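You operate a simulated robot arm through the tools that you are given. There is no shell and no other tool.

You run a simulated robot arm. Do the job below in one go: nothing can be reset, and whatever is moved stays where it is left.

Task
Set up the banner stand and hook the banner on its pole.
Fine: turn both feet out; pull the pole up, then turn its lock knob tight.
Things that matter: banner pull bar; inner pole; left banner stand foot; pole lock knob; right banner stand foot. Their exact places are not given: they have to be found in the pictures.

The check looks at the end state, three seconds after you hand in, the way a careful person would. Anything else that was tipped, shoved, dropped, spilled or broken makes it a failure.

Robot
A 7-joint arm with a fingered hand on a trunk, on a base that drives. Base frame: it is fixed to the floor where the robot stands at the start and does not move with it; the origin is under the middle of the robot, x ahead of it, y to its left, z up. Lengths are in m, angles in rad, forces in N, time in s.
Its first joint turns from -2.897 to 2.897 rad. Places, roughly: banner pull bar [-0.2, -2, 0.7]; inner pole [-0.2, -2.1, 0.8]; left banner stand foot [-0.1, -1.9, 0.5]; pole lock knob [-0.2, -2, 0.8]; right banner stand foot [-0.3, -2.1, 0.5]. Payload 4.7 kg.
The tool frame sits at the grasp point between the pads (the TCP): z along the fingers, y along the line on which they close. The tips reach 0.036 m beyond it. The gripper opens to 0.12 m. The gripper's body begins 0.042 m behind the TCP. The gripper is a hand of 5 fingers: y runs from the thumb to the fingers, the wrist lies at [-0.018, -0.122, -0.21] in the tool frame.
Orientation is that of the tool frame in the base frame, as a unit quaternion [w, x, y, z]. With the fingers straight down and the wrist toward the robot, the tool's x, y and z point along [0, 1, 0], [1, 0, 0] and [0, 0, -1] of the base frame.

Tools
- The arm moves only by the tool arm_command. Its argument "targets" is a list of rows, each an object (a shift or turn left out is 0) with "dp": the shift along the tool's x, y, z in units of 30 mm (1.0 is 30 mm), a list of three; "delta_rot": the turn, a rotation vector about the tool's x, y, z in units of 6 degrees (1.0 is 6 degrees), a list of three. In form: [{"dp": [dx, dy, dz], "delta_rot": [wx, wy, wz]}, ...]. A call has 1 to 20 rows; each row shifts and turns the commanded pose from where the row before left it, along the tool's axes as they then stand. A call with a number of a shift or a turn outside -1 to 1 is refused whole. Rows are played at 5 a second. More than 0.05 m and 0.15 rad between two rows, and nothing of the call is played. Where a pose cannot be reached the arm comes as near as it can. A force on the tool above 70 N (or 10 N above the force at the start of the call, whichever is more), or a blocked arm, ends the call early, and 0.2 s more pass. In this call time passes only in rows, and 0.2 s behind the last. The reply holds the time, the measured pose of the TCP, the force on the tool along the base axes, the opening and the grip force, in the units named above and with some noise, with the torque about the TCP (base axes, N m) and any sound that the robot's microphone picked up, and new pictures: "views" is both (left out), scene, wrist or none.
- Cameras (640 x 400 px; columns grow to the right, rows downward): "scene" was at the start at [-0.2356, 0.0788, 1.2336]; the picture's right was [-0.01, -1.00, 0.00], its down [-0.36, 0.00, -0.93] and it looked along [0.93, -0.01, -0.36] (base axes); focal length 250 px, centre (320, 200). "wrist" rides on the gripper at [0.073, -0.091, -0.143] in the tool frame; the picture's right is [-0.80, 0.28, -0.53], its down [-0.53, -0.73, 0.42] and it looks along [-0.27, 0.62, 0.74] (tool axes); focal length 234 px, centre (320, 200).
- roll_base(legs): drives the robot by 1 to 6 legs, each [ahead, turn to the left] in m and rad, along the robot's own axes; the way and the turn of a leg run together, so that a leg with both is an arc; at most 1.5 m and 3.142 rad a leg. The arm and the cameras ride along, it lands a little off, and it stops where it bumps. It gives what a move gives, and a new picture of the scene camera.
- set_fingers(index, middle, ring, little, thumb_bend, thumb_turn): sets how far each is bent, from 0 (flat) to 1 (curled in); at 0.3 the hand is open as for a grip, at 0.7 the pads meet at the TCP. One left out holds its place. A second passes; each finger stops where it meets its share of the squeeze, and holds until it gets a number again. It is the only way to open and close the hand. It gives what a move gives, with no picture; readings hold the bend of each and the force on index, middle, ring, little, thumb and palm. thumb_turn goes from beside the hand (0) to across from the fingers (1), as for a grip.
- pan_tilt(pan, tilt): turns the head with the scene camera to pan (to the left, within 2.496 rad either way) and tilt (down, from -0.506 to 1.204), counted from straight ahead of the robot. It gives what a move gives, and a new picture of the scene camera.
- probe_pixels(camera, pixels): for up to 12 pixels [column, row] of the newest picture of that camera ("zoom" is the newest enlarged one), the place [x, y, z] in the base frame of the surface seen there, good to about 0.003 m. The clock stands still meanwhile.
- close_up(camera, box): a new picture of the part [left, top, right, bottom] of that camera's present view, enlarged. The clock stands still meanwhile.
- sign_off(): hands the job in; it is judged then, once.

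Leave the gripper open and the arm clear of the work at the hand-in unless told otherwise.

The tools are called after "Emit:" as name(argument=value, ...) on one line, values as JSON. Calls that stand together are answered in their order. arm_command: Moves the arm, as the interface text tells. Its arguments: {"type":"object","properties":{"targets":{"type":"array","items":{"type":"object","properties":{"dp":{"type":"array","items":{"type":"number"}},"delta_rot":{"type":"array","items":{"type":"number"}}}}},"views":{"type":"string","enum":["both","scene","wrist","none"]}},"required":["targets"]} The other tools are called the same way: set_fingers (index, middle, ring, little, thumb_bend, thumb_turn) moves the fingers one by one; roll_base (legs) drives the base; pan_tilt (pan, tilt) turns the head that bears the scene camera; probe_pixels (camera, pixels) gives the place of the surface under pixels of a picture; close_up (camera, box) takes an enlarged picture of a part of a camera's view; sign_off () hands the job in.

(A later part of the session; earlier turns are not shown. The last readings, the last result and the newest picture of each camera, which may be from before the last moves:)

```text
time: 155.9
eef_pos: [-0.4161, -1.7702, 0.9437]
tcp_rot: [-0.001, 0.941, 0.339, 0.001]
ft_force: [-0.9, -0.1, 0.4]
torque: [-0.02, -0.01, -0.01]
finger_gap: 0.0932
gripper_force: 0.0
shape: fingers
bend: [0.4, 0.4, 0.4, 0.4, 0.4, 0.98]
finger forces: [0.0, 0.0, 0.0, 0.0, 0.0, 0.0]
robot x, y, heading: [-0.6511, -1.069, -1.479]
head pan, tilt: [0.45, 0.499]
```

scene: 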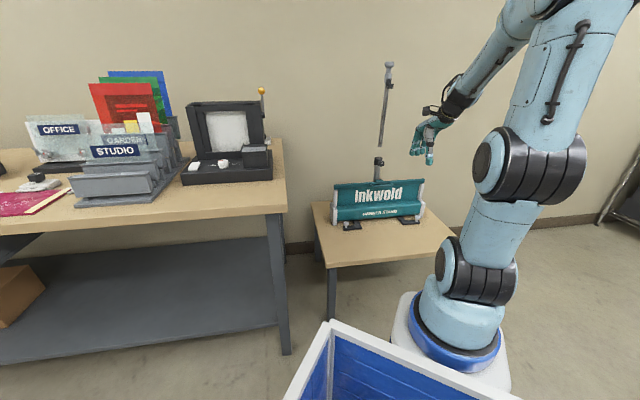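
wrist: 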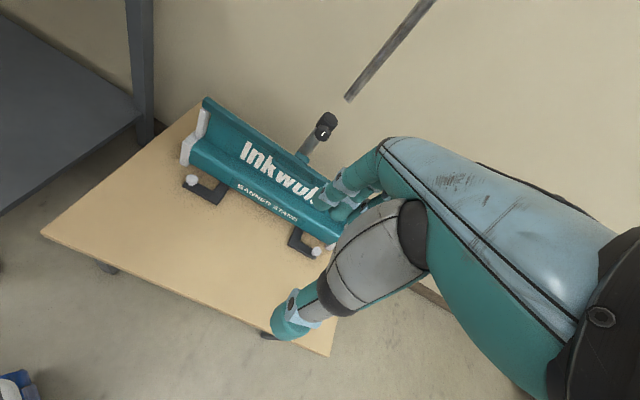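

Fingers-down again, hopefully in the normal branch. I test the height: go up to z≈1.2 in front of the hook with the empty hand.

Emit:
arm_command(targets=[{"dp": [0.06, 0.94, -0.95]}, {"dp": [0.06, 0.94, -0.95]}, {"dp": [0.06, 0.94, -0.95]}, {"dp": [0.06, 0.94, -0.95]}, {"dp": [0.06, 0.94, -0.95]}, {"dp": [0.06, 0.94, -0.95]}, {"dp": [0.06, 0.94, -0.95]}, {"dp": [0.06, 0.94, -0.95]}, {"dp": [0.06, 0.94, -0.95]}], views="wrist")

Emit:
close_up(camera="wrist", box=[240, 60, 480, 240])

```text
time: 157.9
eef_pos: [-0.3347, -1.858, 1.0417]
tcp_rot: [0.0, 0.94, 0.341, 0.003]
ft_force: [0.1, 0.6, -0.2]
torque: [0.03, 0.02, 0.01]
finger_gap: 0.0933
gripper_force: 0.2
shape: fingers
bend: [0.4, 0.4, 0.4, 0.4, 0.4, 0.98]
finger forces: [0.1, 0.0, 0.0, 0.1, 0.0, 0.1]
out of reach, approached as far as the arm can: row 4, 5, 6, 7, 8, 9
robot x, y, heading: [-0.65, -1.0684, -1.478]
head pan, tilt: [0.45, 0.499]
```

wrist: 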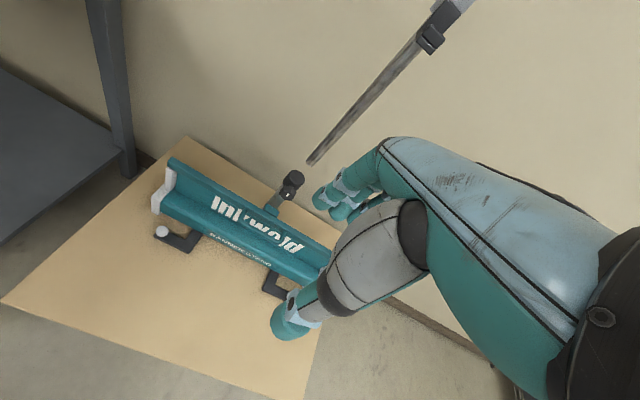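

```text
2.22 times, centred on (360, 150) of wrist
```

zoom: 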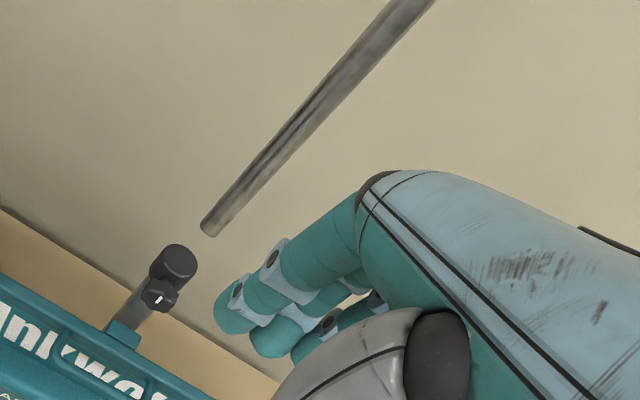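

Still limited. I look at the arm's posture from the scene camera with the head up.

Emit:
pan_tilt(pan=0.1, tilt=0.2)

```text
time: 158.8
eef_pos: [-0.3359, -1.8588, 1.0417]
tcp_rot: [-0.001, 0.94, 0.341, 0.004]
ft_force: [-0.6, -0.3, -0.2]
torque: [-0.01, -0.02, 0.01]
finger_gap: 0.0933
gripper_force: 0.0
shape: fingers
bend: [0.4, 0.4, 0.4, 0.4, 0.4, 0.98]
finger forces: [0.1, 0.1, 0.0, 0.1, 0.1, 0.0]
robot x, y, heading: [-0.651, -1.069, -1.478]
head pan, tilt: [0.099, 0.201]
```

scene: 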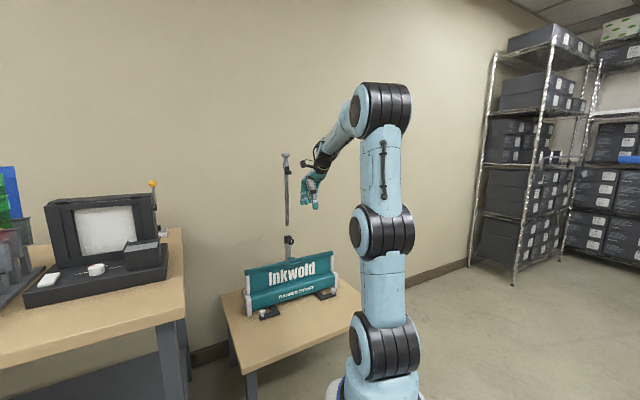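

I probe the joint positions to understand what limits it.

Emit:
probe_pixels(camera="scene", pixels=[[385, 350], [382, 232], [380, 110], [355, 110], [340, 135], [325, 155], [390, 290], [380, 165], [365, 235], [360, 350]])

```text
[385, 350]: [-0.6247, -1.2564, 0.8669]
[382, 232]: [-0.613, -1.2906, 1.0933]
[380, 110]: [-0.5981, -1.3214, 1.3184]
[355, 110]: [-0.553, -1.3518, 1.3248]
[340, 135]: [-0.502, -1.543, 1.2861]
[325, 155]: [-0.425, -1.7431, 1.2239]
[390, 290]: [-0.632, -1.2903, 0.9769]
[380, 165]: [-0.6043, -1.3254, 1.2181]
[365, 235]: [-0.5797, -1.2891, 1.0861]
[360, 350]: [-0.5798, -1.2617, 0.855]
```

The wrist is in a branch where it bends little downward, so at height I will hold the handle with the hand tilted more (fingers pointing down-and-rear), which stays inside that limit; the round tube lets the hand rotate about it. I pre-shape the fingers, tilt 10° again and go above the handle.

Emit:
set_fingers(index=0.58, middle=0.58, ring=0.58, little=1.0, thumb_bend=0.3)

Emit:
arm_command(targets=[{"delta_rot": [-0.835, 0, 0]}, {"delta_rot": [-0.835, 0, 0]}, {"dp": [0.041, 0.366, 0.974]}, {"dp": [0.041, 0.366, 0.974]}, {"dp": [0.041, 0.366, 0.974]}, {"dp": [0.041, 0.366, 0.974]}, {"dp": [0.041, 0.366, 0.974]}, {"dp": [0.041, 0.366, 0.974]}, {"dp": [0.041, 0.366, 0.974]}, {"dp": [0.041, 0.366, 0.974]}, {"dp": [0.041, 0.366, 0.974]}], views="wrist")

Emit:
pan_tilt(pan=0.4, tilt=0.4)

```text
time: 159.8
eef_pos: [-0.3352, -1.8577, 1.0407]
tcp_rot: [-0.001, 0.94, 0.342, 0.003]
ft_force: [0.0, 0.1, -0.5]
torque: [-0.02, -0.02, -0.01]
finger_gap: 0.082
gripper_force: 0.0
shape: fingers
bend: [0.57, 0.57, 0.57, 1.0, 0.3, 0.98]
finger forces: [0.0, 0.0, 0.0, 0.0, 0.1, 0.1]
robot x, y, heading: [-0.6491, -1.0698, -1.474]
head pan, tilt: [0.099, 0.201]
```

```text
time: 162.2
eef_pos: [-0.2318, -1.9593, 0.7999]
tcp_rot: [0.082, 0.937, 0.338, 0.029]
ft_force: [-0.1, -0.3, 1.5]
torque: [-0.01, 0.03, -0.02]
finger_gap: 0.0822
gripper_force: 0.1
shape: fingers
bend: [0.57, 0.57, 0.57, 1.0, 0.3, 0.98]
finger forces: [0.1, 0.0, 0.1, 0.0, 0.0, 0.0]
robot x, y, heading: [-0.65, -1.0703, -1.479]
head pan, tilt: [0.099, 0.201]
```

wrist: 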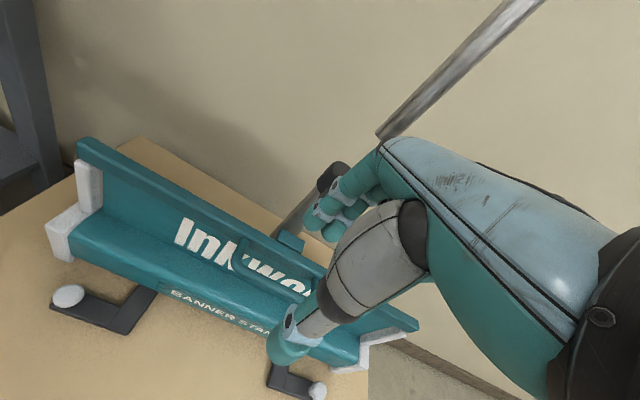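

```text
time: 163.0
eef_pos: [-0.233, -1.9592, 0.7993]
tcp_rot: [0.082, 0.937, 0.338, 0.031]
ft_force: [-0.5, 0.5, 0.3]
torque: [0.01, -0.02, 0.03]
finger_gap: 0.0825
gripper_force: 0.0
shape: fingers
bend: [0.57, 0.57, 0.57, 1.0, 0.3, 0.98]
finger forces: [0.1, 0.0, 0.1, 0.0, 0.0, 0.1]
robot x, y, heading: [-0.6457, -1.0688, -1.477]
head pan, tilt: [0.4, 0.4]
```

scene: 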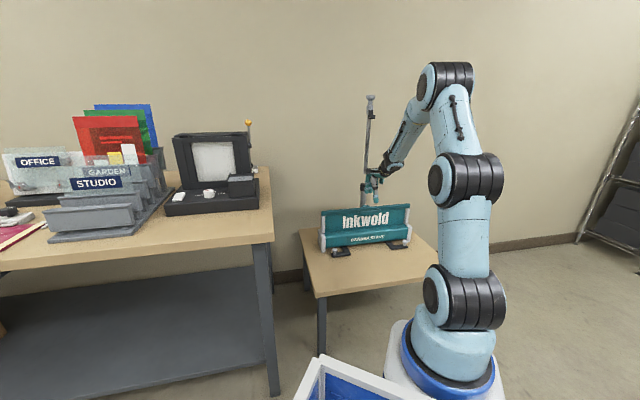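

Aligned again (s≈0.001, u≈0.052). I descend into the loop, 3 mm further forward than before.

Emit:
arm_command(targets=[{"dp": [-0.05, -0.25, 0.84]}, {"dp": [0, -0.15, 0.847]}, {"dp": [0, -0.15, 0.847]}, {"dp": [0, -0.15, 0.847]}, {"dp": [0, -0.15, 0.847]}], views="wrist")

Emit:
close_up(camera="wrist", box=[180, 150, 380, 310])

Emit:
close_up(camera="scene", box=[310, 160, 430, 260])

```text
time: 164.2
eef_pos: [-0.2366, -1.9587, 0.6687]
tcp_rot: [0.082, 0.937, 0.339, 0.03]
ft_force: [-4.6, 5.1, 1.1]
torque: [-0.07, -0.04, -0.07]
finger_gap: 0.0822
gripper_force: 3.7
shape: fingers
bend: [0.57, 0.6, 0.57, 1.0, 0.3, 0.98]
finger forces: [0.0, 6.8, 0.0, 0.1, 0.0, 0.0]
robot x, y, heading: [-0.6496, -1.0718, -1.479]
head pan, tilt: [0.4, 0.4]
```

wrist: 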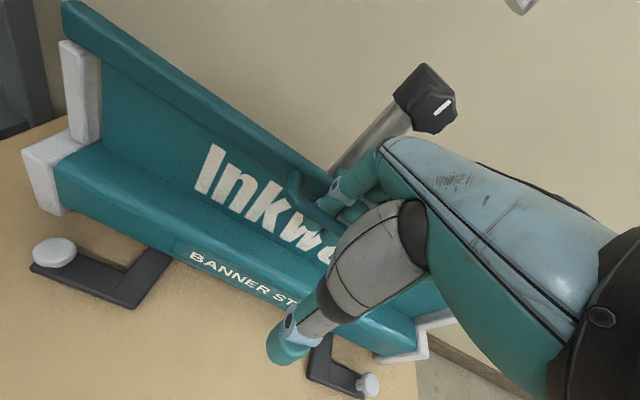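

```text
2.50 times, centred on (280, 230) of wrist
```

zoom: 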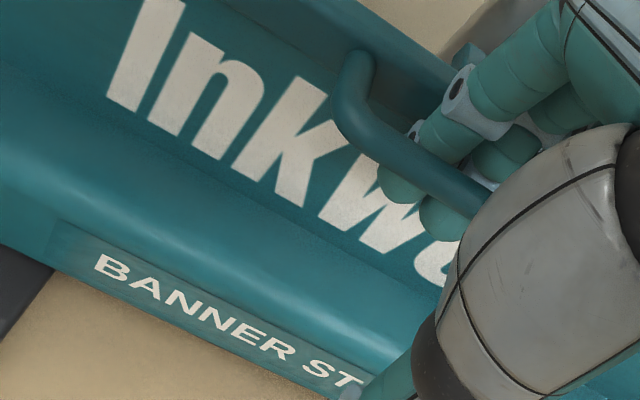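

```text
4.00 times, centred on (370, 210) of scene
```

zoom: 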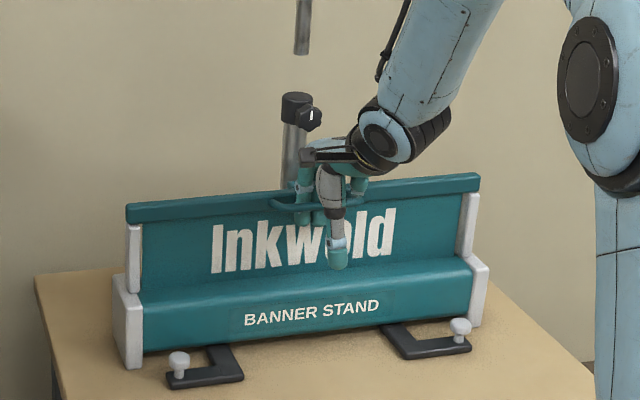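

In the loop. I close in two stages while shifting rearward, to avoid pulling on the stand.

Emit:
set_fingers(index=0.67, middle=0.67, ring=0.67, thumb_bend=0.6)

Emit:
arm_command(targets=[{"dp": [0, 0.2, 0.03]}, {"dp": [0, 0.2, 0.03]}], views="none")

Emit:
set_fingers(index=0.76, middle=0.76, ring=0.76, thumb_bend=0.78)

Emit:
close_up(camera="wrist", box=[180, 150, 380, 310])

```text
time: 165.2
eef_pos: [-0.2351, -1.9612, 0.6697]
tcp_rot: [0.082, 0.937, 0.338, 0.031]
ft_force: [1.6, -3.8, -0.9]
torque: [0.0, 0.03, -0.04]
finger_gap: 0.027
gripper_force: 2.5
shape: fingers
bend: [0.64, 0.67, 0.67, 1.0, 0.6, 0.98]
finger forces: [4.6, 0.0, 0.0, 0.0, 0.1, 0.0]
robot x, y, heading: [-0.6493, -1.0711, -1.477]
head pan, tilt: [0.4, 0.4]
```

```text
time: 165.8
eef_pos: [-0.2291, -1.9674, 0.6718]
tcp_rot: [0.082, 0.937, 0.338, 0.031]
ft_force: [-5.6, 7.6, 7.8]
torque: [-0.34, -0.12, -0.11]
finger_gap: 0.0231
gripper_force: 5.7
shape: fingers
bend: [0.67, 0.71, 0.67, 1.0, 0.6, 0.98]
finger forces: [0.0, 11.5, 0.0, 0.0, 0.0, 0.0]
robot x, y, heading: [-0.6514, -1.0728, -1.479]
head pan, tilt: [0.4, 0.4]
```

```text
time: 166.8
eef_pos: [-0.2284, -1.9685, 0.6698]
tcp_rot: [0.081, 0.937, 0.338, 0.03]
ft_force: [1.5, -2.3, -7.3]
torque: [0.17, -0.1, 0.08]
finger_gap: 0.0
gripper_force: 3.4
shape: fingers
bend: [0.75, 0.76, 0.75, 1.0, 0.71, 0.97]
finger forces: [0.0, 0.2, 7.1, 0.0, 0.0, 0.1]
robot x, y, heading: [-0.6513, -1.069, -1.478]
head pan, tilt: [0.4, 0.4]
```

```text
2.50 times, centred on (280, 230) of wrist
```

zoom: 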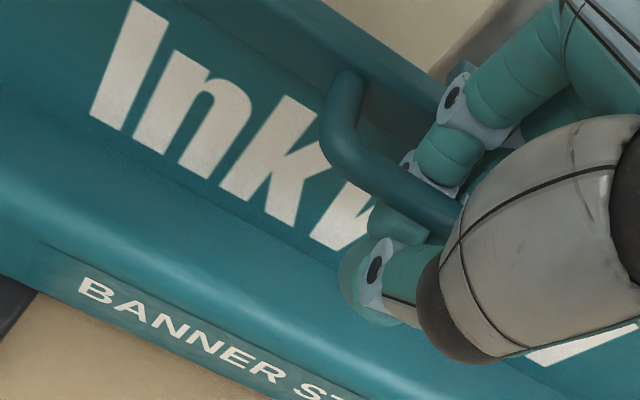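

A clean grip (only the −7 N banner pull). I lift 24 cm.

Emit:
arm_command(targets=[{"dp": [0, 0.174, -0.985]}, {"dp": [0, 0.174, -0.985]}, {"dp": [0, 0.174, -0.985]}, {"dp": [0, 0.174, -0.985]}, {"dp": [0, 0.174, -0.985]}, {"dp": [0, 0.174, -0.985]}, {"dp": [0, 0.174, -0.985]}, {"dp": [0, 0.174, -0.985]}], views="none")

Emit:
close_up(camera="scene", box=[300, 80, 460, 260])

```text
time: 168.6
eef_pos: [-0.2298, -1.9692, 0.9082]
tcp_rot: [0.08, 0.937, 0.338, 0.031]
ft_force: [6.7, 0.8, -7.0]
torque: [0.2, -0.16, 0.21]
finger_gap: 0.0
gripper_force: 3.9
shape: fingers
bend: [0.75, 0.76, 0.75, 1.0, 0.71, 0.97]
finger forces: [0.0, 0.4, 7.6, 0.0, 0.0, 0.1]
robot x, y, heading: [-0.6505, -1.0676, -1.481]
head pan, tilt: [0.4, 0.4]
```

```text
2.22 times, centred on (380, 170) of scene
```

zoom: 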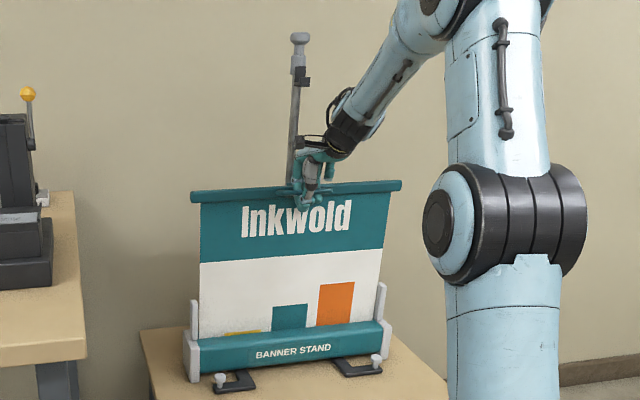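

Good. Now I keep lifting while tilting the hand from 10° to 40° about the tube.

Emit:
arm_command(targets=[{"dp": [0, 0.116, -0.657], "delta_rot": [-1, 0, 0]}, {"dp": [0, 0.184, -0.641], "delta_rot": [-1, 0, 0]}, {"dp": [0, 0.25, -0.618], "delta_rot": [-1, 0, 0]}, {"dp": [0, 0.313, -0.589], "delta_rot": [-1, 0, 0]}, {"dp": [0, 0.373, -0.553], "delta_rot": [-1, 0, 0]}], views="both")

Emit:
close_up(camera="scene", box=[320, 80, 420, 180])

```text
time: 169.8
eef_pos: [-0.229, -1.9716, 1.0124]
tcp_rot: [0.322, 0.883, 0.319, 0.118]
ft_force: [6.2, -3.1, -7.1]
torque: [0.22, -0.17, 0.24]
finger_gap: 0.0
gripper_force: 4.3
shape: fingers
bend: [0.75, 0.76, 0.75, 1.0, 0.71, 0.97]
finger forces: [0.1, 0.0, 8.7, 0.0, 0.0, 0.1]
robot x, y, heading: [-0.6562, -1.0665, -1.486]
head pan, tilt: [0.4, 0.4]
```

scene: 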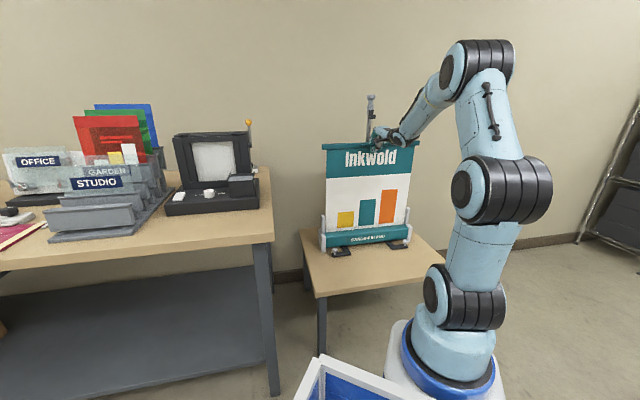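
wrist: 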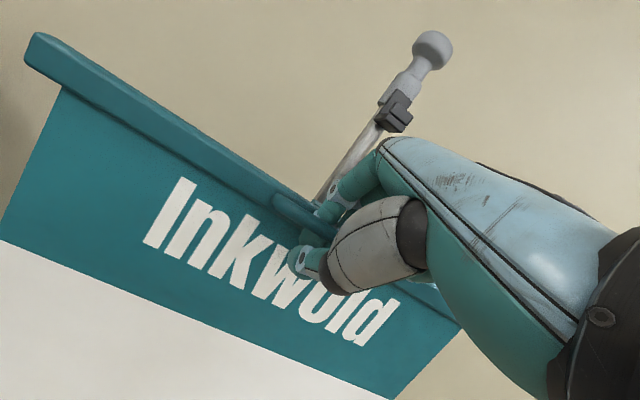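

```text
4.00 times, centred on (370, 130) of scene
```

zoom: 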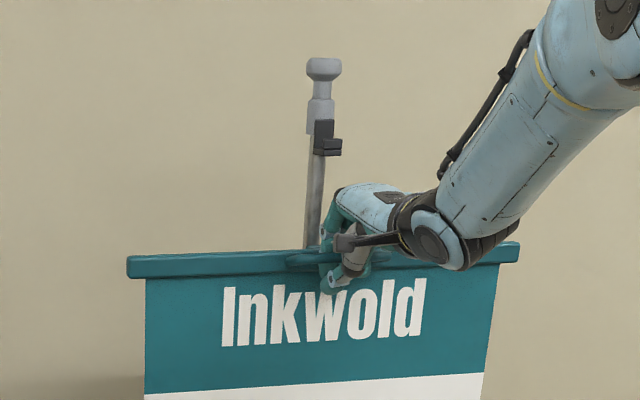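

Reachable at this attitude. At this height (bar top ≈1.02) I test whether the bar can be moved forward now, by 1.5 cm.

Emit:
arm_command(targets=[{"dp": [0, -0.2, -0.16]}, {"dp": [0, -0.19, -0.16]}], views="none")

Emit:
close_up(camera="scene", box=[310, 120, 430, 180])

Emit:
probe_pixels(camera="zoom", pixels=[[100, 133], [500, 125], [80, 145], [540, 125], [150, 145], [200, 133], [150, 190], [480, 180]])

```text
time: 170.4
eef_pos: [-0.2365, -1.9592, 1.0124]
tcp_rot: [0.321, 0.884, 0.319, 0.116]
ft_force: [29.0, -44.9, -8.7]
torque: [0.61, 0.19, 0.62]
finger_gap: 0.0001
gripper_force: 26.3
shape: fingers
bend: [0.75, 0.75, 0.72, 1.0, 0.75, 0.97]
finger forces: [15.5, 13.6, 23.5, 0.1, 0.1, 0.1]
robot x, y, heading: [-0.6494, -1.0692, -1.48]
head pan, tilt: [0.4, 0.4]
```

```text
5.33 times, centred on (370, 150) of scene
```

zoom: 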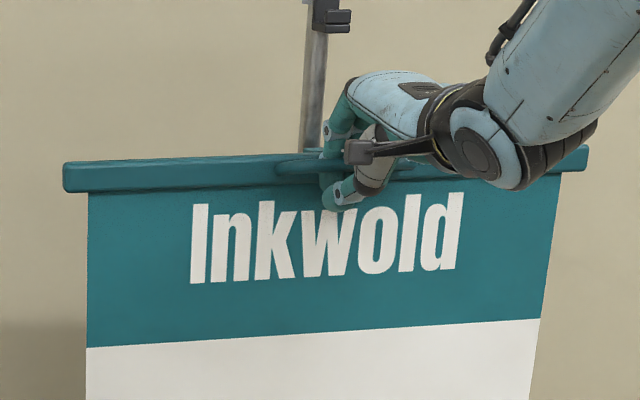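

```text
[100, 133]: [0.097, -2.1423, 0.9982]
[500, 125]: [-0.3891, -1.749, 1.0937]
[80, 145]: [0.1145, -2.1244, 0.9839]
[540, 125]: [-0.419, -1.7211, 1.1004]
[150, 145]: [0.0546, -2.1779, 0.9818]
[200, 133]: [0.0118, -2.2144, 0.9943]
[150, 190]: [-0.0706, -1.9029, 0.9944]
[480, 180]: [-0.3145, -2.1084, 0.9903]
```

The bar is strictly vertical-guided (no forward play even at 50 N). I relax and continue straight up, watching for contact with the hook.

Emit:
arm_command(targets=[{"dp": [0, 0.19, 0.16]}, {"dp": [0, 0.19, 0.16]}, {"dp": [0, 0.3, -0.36]}, {"dp": [0, 0.3, -0.36]}], views="wrist")

Emit:
close_up(camera="scene", box=[320, 80, 420, 180])

Emit:
close_up(camera="wrist", box=[260, 10, 460, 220])

```text
time: 171.4
eef_pos: [-0.2278, -1.9701, 1.0404]
tcp_rot: [0.321, 0.884, 0.32, 0.118]
ft_force: [5.5, -2.0, -8.4]
torque: [0.2, -0.12, 0.23]
finger_gap: 0.0
gripper_force: 4.7
shape: fingers
bend: [0.75, 0.76, 0.75, 1.0, 0.74, 0.97]
finger forces: [0.0, 0.3, 9.1, 0.0, 0.0, 0.0]
robot x, y, heading: [-0.6467, -1.0673, -1.481]
head pan, tilt: [0.4, 0.4]
```

wrist: 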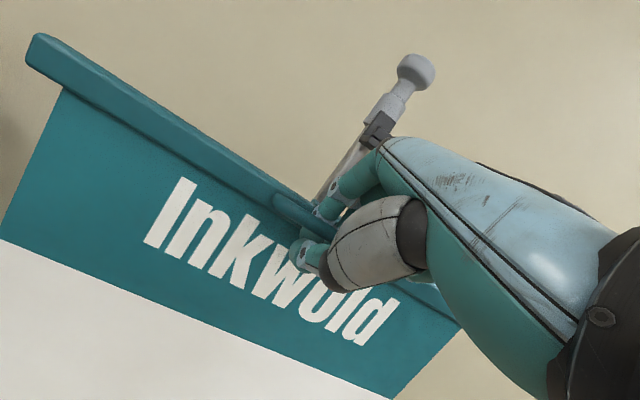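

```text
4.00 times, centred on (370, 130) of scene
```

zoom: 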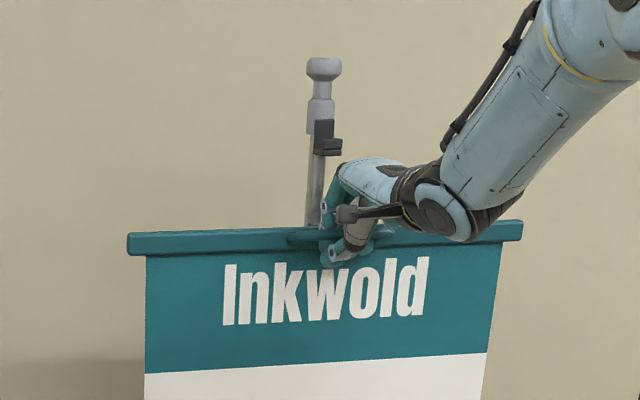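

```text
1.90 times, centred on (360, 115) of wrist
```

zoom: 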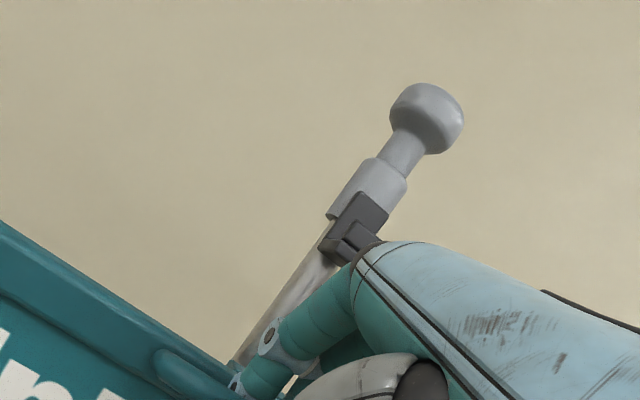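

Clear so far. I lift on to just below the hook (TCP z≈1.10).

Emit:
arm_command(targets=[{"dp": [0, 0.32, -0.383]}, {"dp": [0, 0.32, -0.383]}, {"dp": [0, 0.32, -0.383]}, {"dp": [0, 0.32, -0.383]}], views="wrist")

Emit:
close_up(camera="scene", box=[330, 80, 410, 150])

Emit:
close_up(camera="wrist", box=[200, 60, 440, 260])

```text
time: 172.4
eef_pos: [-0.2299, -1.968, 1.0985]
tcp_rot: [0.321, 0.884, 0.319, 0.117]
ft_force: [3.8, -8.4, -7.9]
torque: [0.21, -0.12, 0.27]
finger_gap: 0.0002
gripper_force: 6.3
shape: fingers
bend: [0.75, 0.76, 0.75, 1.0, 0.74, 0.97]
finger forces: [0.1, 0.8, 10.9, 0.0, 0.0, 0.0]
robot x, y, heading: [-0.6496, -1.0674, -1.475]
head pan, tilt: [0.4, 0.4]
```

wrist: 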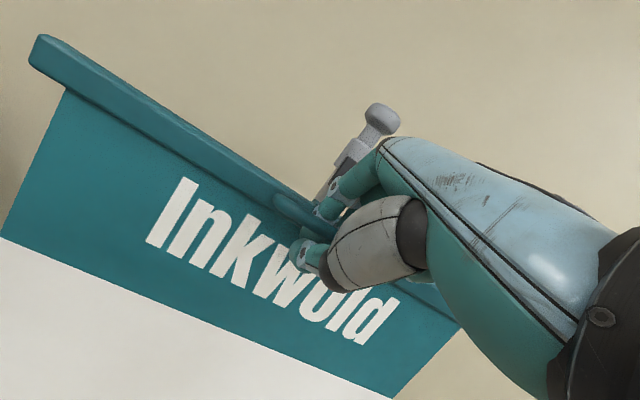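

```text
5.71 times, centred on (370, 115) of scene
```

zoom: 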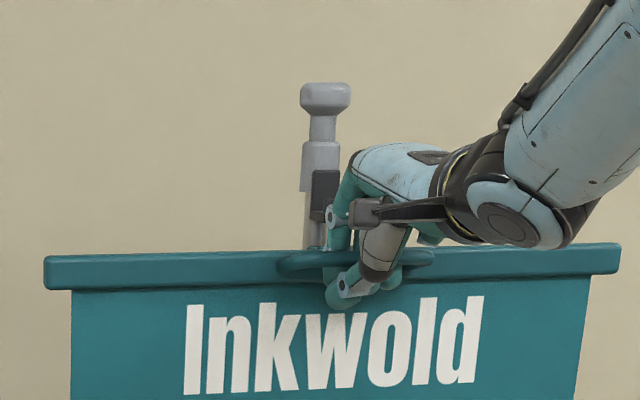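

```text
2.00 times, centred on (320, 160) of wrist
```

zoom: 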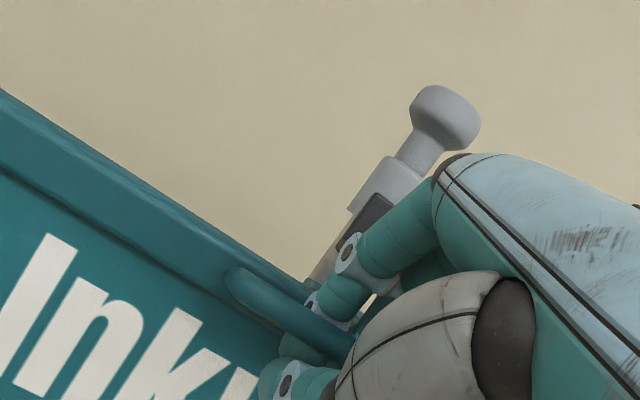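

Now slow steps of 8 mm, watching the vertical force.

Emit:
arm_command(targets=[{"dp": [0, 0.171, -0.204]}], views="none")

Emit:
arm_command(targets=[{"dp": [0, 0.171, -0.204]}], views="none")

Emit:
arm_command(targets=[{"dp": [0, 0.171, -0.204]}], views="none")

Emit:
arm_command(targets=[{"dp": [0, 0.171, -0.204]}], views="none")

Emit:
close_up(camera="scene", box=[330, 70, 410, 140])

```text
time: 172.8
eef_pos: [-0.2291, -1.9695, 1.1076]
tcp_rot: [0.321, 0.885, 0.318, 0.117]
ft_force: [4.0, -6.5, -8.1]
torque: [0.24, -0.14, 0.22]
finger_gap: 0.0
gripper_force: 5.3
shape: fingers
bend: [0.75, 0.76, 0.75, 1.0, 0.74, 0.97]
finger forces: [0.1, 0.7, 10.0, 0.1, 0.0, 0.1]
robot x, y, heading: [-0.6516, -1.0703, -1.48]
head pan, tilt: [0.4, 0.4]
```

```text
time: 173.2
eef_pos: [-0.2296, -1.969, 1.1153]
tcp_rot: [0.321, 0.884, 0.32, 0.118]
ft_force: [2.9, -6.4, -8.0]
torque: [0.25, -0.17, 0.21]
finger_gap: 0.0
gripper_force: 4.6
shape: fingers
bend: [0.75, 0.76, 0.75, 1.0, 0.74, 0.97]
finger forces: [0.1, 0.5, 9.4, 0.0, 0.0, 0.0]
robot x, y, heading: [-0.6527, -1.0688, -1.481]
head pan, tilt: [0.4, 0.4]
```

```text
time: 173.6
eef_pos: [-0.2292, -1.9701, 1.1238]
tcp_rot: [0.32, 0.884, 0.319, 0.117]
ft_force: [3.8, -7.9, -8.3]
torque: [0.23, -0.14, 0.24]
finger_gap: 0.0
gripper_force: 5.4
shape: fingers
bend: [0.75, 0.76, 0.75, 1.0, 0.74, 0.97]
finger forces: [0.0, 0.7, 10.3, 0.1, 0.1, 0.0]
robot x, y, heading: [-0.6502, -1.0674, -1.478]
head pan, tilt: [0.4, 0.4]
```

```text
time: 174.0
eef_pos: [-0.2289, -1.9684, 1.1306]
tcp_rot: [0.322, 0.884, 0.318, 0.117]
ft_force: [4.9, -7.1, -7.4]
torque: [0.18, -0.17, 0.28]
finger_gap: 0.0
gripper_force: 5.7
shape: fingers
bend: [0.75, 0.76, 0.75, 1.0, 0.74, 0.97]
finger forces: [0.0, 0.8, 10.4, 0.0, 0.1, 0.1]
robot x, y, heading: [-0.6523, -1.0677, -1.482]
head pan, tilt: [0.4, 0.4]
```

```text
5.71 times, centred on (370, 105) of scene
```

zoom: 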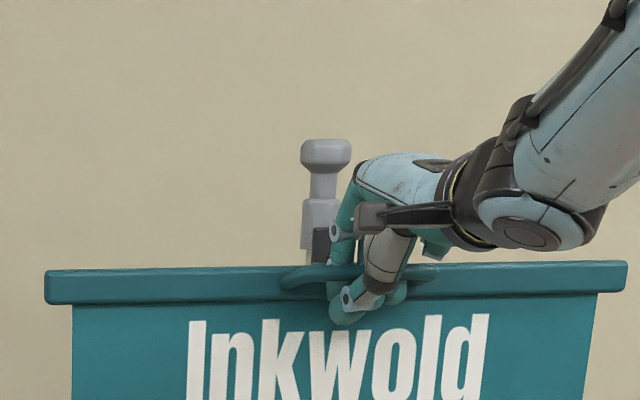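

No contact; the bar's clip passes. I raise further in 8 mm steps to bring the clip above the lip.

Emit:
arm_command(targets=[{"dp": [0, 0.171, -0.204]}], views="none")

Emit:
arm_command(targets=[{"dp": [0, 0.171, -0.204]}], views="none")

Emit:
arm_command(targets=[{"dp": [0, 0.171, -0.204]}], views="none")

Emit:
arm_command(targets=[{"dp": [0, 0.171, -0.204]}], views="wrist")

Emit:
close_up(camera="scene", box=[330, 70, 410, 140])

Emit:
close_up(camera="wrist", box=[200, 60, 440, 260])

```text
time: 174.4
eef_pos: [-0.2297, -1.9692, 1.1381]
tcp_rot: [0.32, 0.884, 0.32, 0.117]
ft_force: [5.1, -7.4, -7.7]
torque: [0.22, -0.15, 0.33]
finger_gap: 0.0
gripper_force: 6.4
shape: fingers
bend: [0.75, 0.76, 0.75, 1.0, 0.74, 0.97]
finger forces: [0.1, 1.1, 11.2, 0.1, 0.0, 0.0]
robot x, y, heading: [-0.6498, -1.0662, -1.478]
head pan, tilt: [0.4, 0.4]
```

```text
time: 174.8
eef_pos: [-0.2301, -1.9696, 1.1457]
tcp_rot: [0.321, 0.884, 0.319, 0.116]
ft_force: [3.3, -7.5, -8.6]
torque: [0.26, -0.11, 0.19]
finger_gap: 0.0001
gripper_force: 5.7
shape: fingers
bend: [0.75, 0.76, 0.75, 1.0, 0.74, 0.97]
finger forces: [0.0, 0.8, 9.7, 0.1, 0.0, 0.0]
robot x, y, heading: [-0.6496, -1.0694, -1.479]
head pan, tilt: [0.4, 0.4]
```

```text
time: 175.2
eef_pos: [-0.2286, -1.9682, 1.1528]
tcp_rot: [0.322, 0.884, 0.319, 0.117]
ft_force: [4.3, -8.0, -7.8]
torque: [0.26, -0.14, 0.28]
finger_gap: 0.0
gripper_force: 6.1
shape: fingers
bend: [0.75, 0.76, 0.75, 1.0, 0.74, 0.97]
finger forces: [0.0, 0.9, 10.7, 0.0, 0.0, 0.0]
robot x, y, heading: [-0.6566, -1.0705, -1.481]
head pan, tilt: [0.4, 0.4]
```

```text
time: 175.6
eef_pos: [-0.2297, -1.9715, 1.1592]
tcp_rot: [0.32, 0.884, 0.319, 0.117]
ft_force: [4.3, -6.8, -12.7]
torque: [0.36, -0.25, 0.26]
finger_gap: 0.0
gripper_force: 7.0
shape: fingers
bend: [0.75, 0.76, 0.74, 1.0, 0.74, 0.97]
finger forces: [0.0, 1.3, 12.8, 0.0, 0.0, 0.0]
robot x, y, heading: [-0.6494, -1.0681, -1.478]
head pan, tilt: [0.4, 0.4]
```

wrist: 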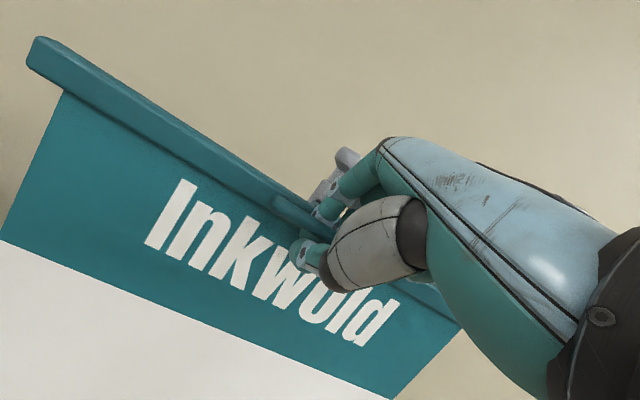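

```text
5.71 times, centred on (370, 105) of scene
```

zoom: 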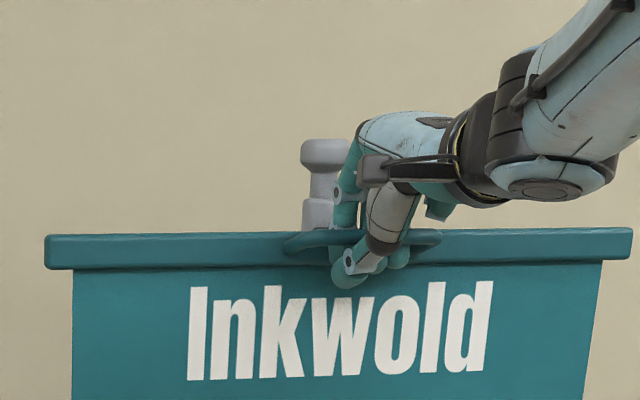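

```text
2.00 times, centred on (320, 160) of wrist
```

zoom: 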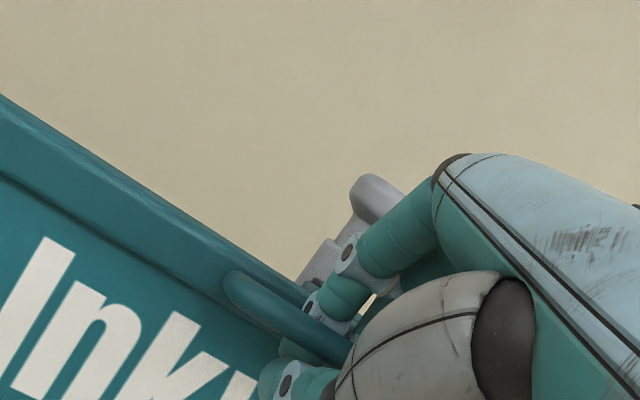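

The vertical force rose to −12.7 N here: an upper stop or contact. I try 4 mm more to distinguish.

Emit:
arm_command(targets=[{"dp": [0, 0.086, -0.102]}], views="none")

Emit:
close_up(camera="scene", box=[310, 70, 430, 230])

```text
time: 176.0
eef_pos: [-0.2301, -1.9693, 1.1604]
tcp_rot: [0.319, 0.885, 0.319, 0.116]
ft_force: [6.9, -7.5, -22.9]
torque: [0.55, -0.42, 0.3]
finger_gap: 0.0
gripper_force: 10.5
shape: fingers
bend: [0.75, 0.76, 0.74, 1.0, 0.74, 0.97]
finger forces: [0.1, 3.3, 17.2, 0.0, 0.0, 0.0]
robot x, y, heading: [-0.6511, -1.0669, -1.475]
head pan, tilt: [0.4, 0.4]
```

```text
2.50 times, centred on (370, 150) of scene
```

zoom: 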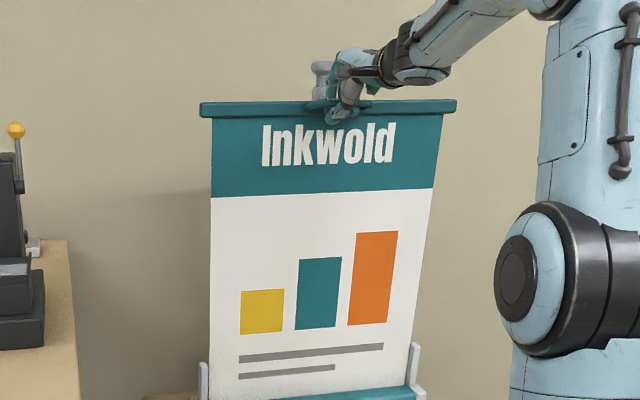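

A hard stop at lift ≈0.49 m (banner fully out). Now I lower gently in small steps and watch whether the hook takes the load (force going to zero).

Emit:
arm_command(targets=[{"dp": [0, -0.171, 0.204]}], views="none")

Emit:
arm_command(targets=[{"dp": [0, -0.171, 0.204]}], views="none")

Emit:
arm_command(targets=[{"dp": [0, -0.171, 0.204]}], views="none")

Emit:
arm_command(targets=[{"dp": [0, -0.171, 0.204]}], views="none")

Emit:
close_up(camera="scene", box=[330, 70, 410, 140])

```text
time: 176.4
eef_pos: [-0.2295, -1.9691, 1.1582]
tcp_rot: [0.322, 0.883, 0.319, 0.117]
ft_force: [8.9, -8.6, -10.5]
torque: [0.29, -0.16, 0.37]
finger_gap: 0.0
gripper_force: 7.3
shape: fingers
bend: [0.75, 0.76, 0.74, 1.0, 0.74, 0.97]
finger forces: [0.0, 1.8, 13.4, 0.0, 0.1, 0.0]
robot x, y, heading: [-0.653, -1.0671, -1.477]
head pan, tilt: [0.4, 0.4]
```

```text
time: 176.8
eef_pos: [-0.23, -1.9673, 1.1493]
tcp_rot: [0.321, 0.884, 0.32, 0.117]
ft_force: [9.2, -8.1, -8.3]
torque: [0.21, -0.14, 0.35]
finger_gap: 0.0
gripper_force: 7.3
shape: fingers
bend: [0.75, 0.76, 0.74, 1.0, 0.74, 0.97]
finger forces: [0.1, 1.8, 12.4, 0.0, 0.0, 0.0]
robot x, y, heading: [-0.6494, -1.0673, -1.48]
head pan, tilt: [0.4, 0.4]
```

```text
time: 177.2
eef_pos: [-0.2305, -1.969, 1.1408]
tcp_rot: [0.321, 0.884, 0.319, 0.116]
ft_force: [9.7, -6.3, -8.5]
torque: [0.23, -0.16, 0.34]
finger_gap: 0.0
gripper_force: 6.4
shape: fingers
bend: [0.75, 0.76, 0.74, 1.0, 0.74, 0.97]
finger forces: [0.0, 1.5, 11.7, 0.0, 0.1, 0.1]
robot x, y, heading: [-0.6533, -1.0677, -1.483]
head pan, tilt: [0.4, 0.4]
```

```text
time: 177.6
eef_pos: [-0.2313, -1.969, 1.132]
tcp_rot: [0.322, 0.884, 0.319, 0.117]
ft_force: [9.5, -6.3, -8.6]
torque: [0.18, -0.12, 0.35]
finger_gap: 0.0001
gripper_force: 6.6
shape: fingers
bend: [0.75, 0.76, 0.74, 1.0, 0.74, 0.97]
finger forces: [0.0, 1.6, 12.1, 0.0, 0.1, 0.0]
robot x, y, heading: [-0.6499, -1.0693, -1.477]
head pan, tilt: [0.4, 0.4]
```

```text
5.71 times, centred on (370, 105) of scene
```

zoom: 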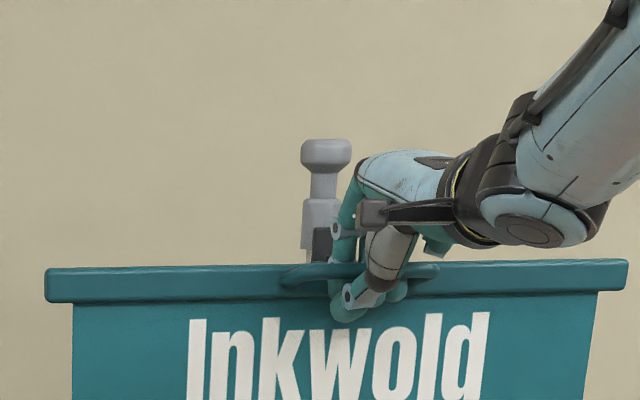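

No hook engagement yet. I raise the bar again to just under its upper stop and this time push it rearward (toward the pole), to see if it can swing back over the lip.

Emit:
arm_command(targets=[{"dp": [0, 0.171, -0.204]}, {"dp": [0, 0.171, -0.204]}, {"dp": [0, 0.15, -0.18]}], views="none")

Emit:
arm_command(targets=[{"dp": [0, 0.2, 0.168]}, {"dp": [0, 0.2, 0.168]}], views="none")

Emit:
close_up(camera="scene", box=[320, 80, 420, 140])

Emit:
probe_pixels(camera="zoom", pixels=[[150, 195], [500, 188], [150, 185], [500, 178], [100, 195], [560, 188], [262, 120], [250, 165]])

```text
time: 178.4
eef_pos: [-0.2316, -1.9696, 1.1573]
tcp_rot: [0.321, 0.884, 0.319, 0.117]
ft_force: [9.9, -6.0, -8.5]
torque: [0.24, -0.11, 0.39]
finger_gap: 0.0
gripper_force: 7.1
shape: fingers
bend: [0.75, 0.76, 0.74, 1.0, 0.74, 0.97]
finger forces: [0.0, 1.8, 12.3, 0.0, 0.0, 0.1]
robot x, y, heading: [-0.6468, -1.066, -1.474]
head pan, tilt: [0.4, 0.4]
```

```text
time: 179.0
eef_pos: [-0.2219, -1.9798, 1.159]
tcp_rot: [0.321, 0.884, 0.318, 0.116]
ft_force: [-10.2, 9.7, -8.7]
torque: [-0.02, 0.07, 0.13]
finger_gap: 0.0
gripper_force: 7.2
shape: fingers
bend: [0.75, 0.76, 0.76, 1.0, 0.73, 0.97]
finger forces: [0.0, 0.1, 0.7, 0.1, 14.3, 0.0]
robot x, y, heading: [-0.6463, -1.0707, -1.48]
head pan, tilt: [0.4, 0.4]
```

```text
6.40 times, centred on (370, 110) of scene
```

zoom: 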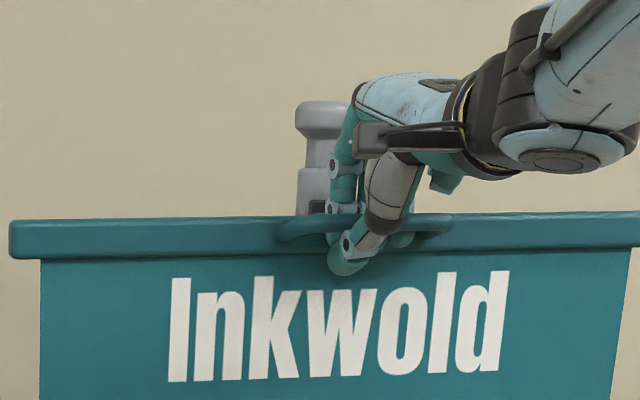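

```text
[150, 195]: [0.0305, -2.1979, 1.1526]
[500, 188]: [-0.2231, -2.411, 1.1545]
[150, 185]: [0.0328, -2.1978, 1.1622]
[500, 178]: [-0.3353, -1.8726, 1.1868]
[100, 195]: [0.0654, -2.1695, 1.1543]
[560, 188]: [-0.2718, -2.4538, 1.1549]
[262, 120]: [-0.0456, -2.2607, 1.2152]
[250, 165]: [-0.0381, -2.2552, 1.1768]
```

Emit:
probe_pixels(camera="zoom", pixels=[[100, 240], [560, 232], [150, 250], [600, 240], [50, 228], [220, 228], [320, 110], [310, 180]])

```text
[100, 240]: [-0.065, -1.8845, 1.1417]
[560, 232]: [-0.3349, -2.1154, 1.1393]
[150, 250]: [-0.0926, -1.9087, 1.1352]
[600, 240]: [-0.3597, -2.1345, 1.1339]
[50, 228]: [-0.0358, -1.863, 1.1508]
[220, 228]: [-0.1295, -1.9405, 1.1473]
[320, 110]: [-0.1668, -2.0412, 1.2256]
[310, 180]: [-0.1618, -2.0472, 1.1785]
```

The bar stays at u≈0 and does not engage. I need to see the clip's shape properly; I lower the bar back to rest and will inspect clip and hook from the side.

Emit:
arm_command(targets=[{"dp": [0, -0.2, -0.168]}, {"dp": [0, -0.55, 0.65]}, {"dp": [0, -0.55, 0.65]}, {"dp": [0, -0.55, 0.65]}, {"dp": [0, -0.55, 0.65]}, {"dp": [0, -0.373, 0.553], "delta_rot": [1, 0, 0]}, {"dp": [0, -0.313, 0.589], "delta_rot": [1, 0, 0]}, {"dp": [0, -0.25, 0.618], "delta_rot": [1, 0, 0]}, {"dp": [0, -0.184, 0.641], "delta_rot": [1, 0, 0]}, {"dp": [0, -0.116, 0.657], "delta_rot": [1, 0, 0]}], views="none")

Emit:
arm_command(targets=[{"dp": [0, -0.15, 0.85]}, {"dp": [0, -0.15, 0.85]}, {"dp": [0, -0.15, 0.85]}, {"dp": [0, -0.15, 0.85]}, {"dp": [0, -0.15, 0.85]}, {"dp": [0, -0.15, 0.85]}, {"dp": [0, -0.15, 0.85]}, {"dp": [0, -0.15, 0.85]}, {"dp": [0, -0.15, 0.85]}], views="none")

Emit:
close_up(camera="scene", box=[310, 160, 430, 260])

```text
time: 180.2
eef_pos: [-0.2254, -1.9733, 1.0844]
tcp_rot: [0.338, 0.877, 0.319, 0.122]
ft_force: [-1.9, 4.2, 15.1]
torque: [-0.09, -0.22, -0.67]
finger_gap: 0.0
gripper_force: 21.4
shape: fingers
bend: [0.75, 0.76, 0.76, 1.0, 0.75, 0.97]
finger forces: [12.3, 0.4, 12.1, 17.8, 0.0, 0.1]
robot x, y, heading: [-0.6518, -1.0707, -1.479]
head pan, tilt: [0.4, 0.4]
stopped in row 6: the force on the tool passed its limit at 77 N (the readings are from after the stop); the commanded pose is now the measured one
```

```text
time: 180.6
eef_pos: [-0.2212, -1.9807, 1.0792]
tcp_rot: [0.348, 0.874, 0.316, 0.124]
ft_force: [-21.5, 40.5, 9.2]
torque: [-0.99, -1.56, -1.59]
finger_gap: 0.0003
gripper_force: 39.7
shape: fingers
bend: [0.75, 0.76, 0.76, 1.0, 0.74, 0.97]
finger forces: [23.0, 12.6, 7.1, 35.7, 0.0, 0.1]
robot x, y, heading: [-0.6527, -1.0696, -1.484]
head pan, tilt: [0.4, 0.4]
stopped in row 2: the force on the tool passed its limit at 82 N (the readings are from after the stop); the commanded pose is now the measured one
```

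```text
4.00 times, centred on (370, 210) of scene
```

zoom: 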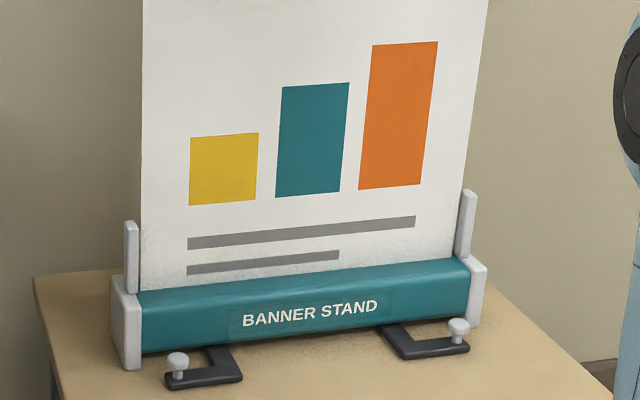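

The hand was stopped by force: the bar did not follow down – the banner is still fully out. It looks like it hooked when pushed rearward. I look before moving anything.

Emit:
close_up(camera="scene", box=[310, 70, 430, 180])

Emit:
close_up(camera="wrist", box=[160, 60, 480, 280])

```text
3.64 times, centred on (370, 125) of scene
```

zoom: 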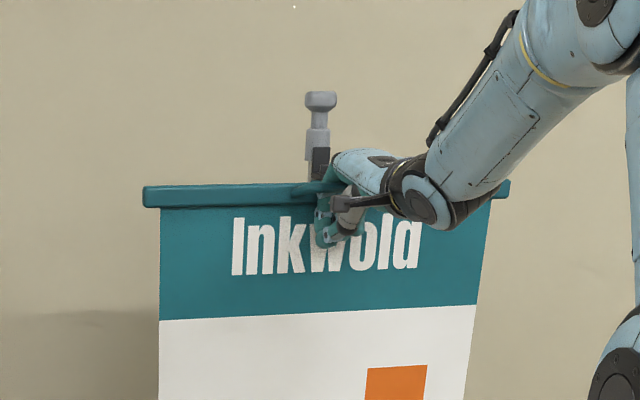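

```text
1.82 times, centred on (320, 170) of wrist
```

zoom: 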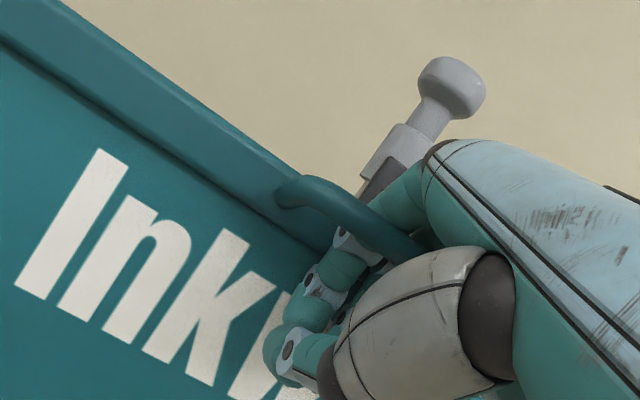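

I measure the pole head, hook and bar heights now.

Emit:
close_up(camera="scene", box=[340, 85, 400, 135])

Emit:
probe_pixels(camera="zoom", pixels=[[215, 70], [215, 85], [212, 140], [218, 190], [240, 195], [100, 240], [30, 235], [230, 240], [180, 235], [60, 255], [232, 215], [400, 240]])

```text
8.00 times, centred on (370, 110) of scene
```

zoom: 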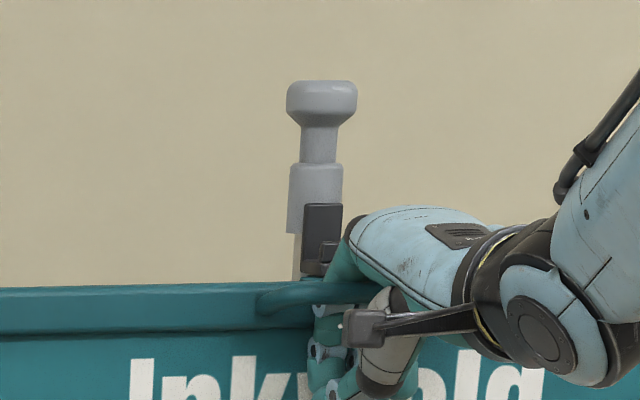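

```text
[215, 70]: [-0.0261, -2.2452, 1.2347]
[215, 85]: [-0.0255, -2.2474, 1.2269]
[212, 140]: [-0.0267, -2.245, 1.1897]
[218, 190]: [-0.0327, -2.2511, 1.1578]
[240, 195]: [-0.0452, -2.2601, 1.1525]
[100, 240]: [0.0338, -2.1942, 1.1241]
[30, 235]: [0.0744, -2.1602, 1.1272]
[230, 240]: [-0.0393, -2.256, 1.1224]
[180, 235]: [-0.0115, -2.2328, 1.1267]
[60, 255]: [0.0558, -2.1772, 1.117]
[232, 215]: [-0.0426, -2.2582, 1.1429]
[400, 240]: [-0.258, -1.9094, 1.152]
```

Emit:
probe_pixels(camera="zoom", pixels=[[320, 90], [320, 115], [315, 190], [320, 215], [322, 240], [325, 250], [318, 268], [100, 295], [100, 315], [200, 290], [300, 290], [335, 245]])

```text
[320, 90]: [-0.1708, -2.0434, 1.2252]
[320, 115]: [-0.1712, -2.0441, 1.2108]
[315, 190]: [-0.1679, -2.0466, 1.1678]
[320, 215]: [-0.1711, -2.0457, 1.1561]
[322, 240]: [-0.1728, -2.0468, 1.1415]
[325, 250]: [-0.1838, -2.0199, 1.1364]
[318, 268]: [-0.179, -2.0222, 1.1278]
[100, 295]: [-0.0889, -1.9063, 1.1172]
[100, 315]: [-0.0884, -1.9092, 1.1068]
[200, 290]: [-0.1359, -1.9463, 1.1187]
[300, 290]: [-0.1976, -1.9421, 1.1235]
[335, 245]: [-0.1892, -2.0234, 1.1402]
```

Pole and hook are unchanged, and the bar rests at top z≈1.119 by itself, blocking my downward motion: it seems caught. My hand now presses on the handle from above; I relieve that by going up 1 cm at a time.

Emit:
arm_command(targets=[{"dp": [0, 0.227, -0.244]}], views="none")

Emit:
arm_command(targets=[{"dp": [0, 0.1, -0.244]}], views="wrist")

Emit:
close_up(camera="scene", box=[340, 85, 400, 135])

```text
time: 181.0
eef_pos: [-0.2208, -1.9809, 1.0809]
tcp_rot: [0.343, 0.876, 0.316, 0.122]
ft_force: [-31.6, 49.5, -8.3]
torque: [-1.53, -2.19, -1.75]
finger_gap: 0.0002
gripper_force: 35.9
shape: fingers
bend: [0.75, 0.76, 0.76, 1.0, 0.74, 0.97]
finger forces: [10.7, 21.9, 2.0, 38.0, 0.1, 0.1]
robot x, y, heading: [-0.6519, -1.0689, -1.482]
head pan, tilt: [0.4, 0.4]
```

```text
time: 181.4
eef_pos: [-0.2214, -1.9799, 1.0897]
tcp_rot: [0.344, 0.875, 0.317, 0.123]
ft_force: [-15.6, 17.9, -8.3]
torque: [-0.15, -1.3, -1.42]
finger_gap: 0.0
gripper_force: 26.5
shape: fingers
bend: [0.75, 0.76, 0.76, 1.0, 0.74, 0.97]
finger forces: [11.8, 6.1, 4.6, 31.3, 0.1, 0.0]
robot x, y, heading: [-0.6513, -1.0667, -1.478]
head pan, tilt: [0.4, 0.4]
```

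wrist: 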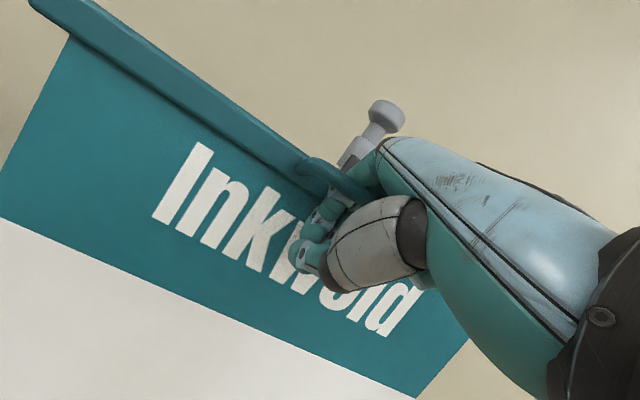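

```text
8.00 times, centred on (370, 110) of scene
```

zoom: 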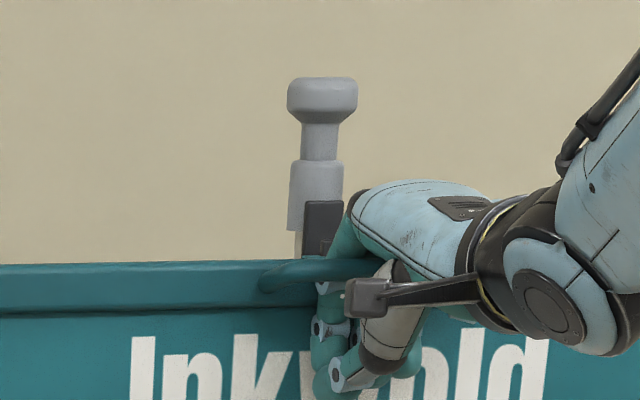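

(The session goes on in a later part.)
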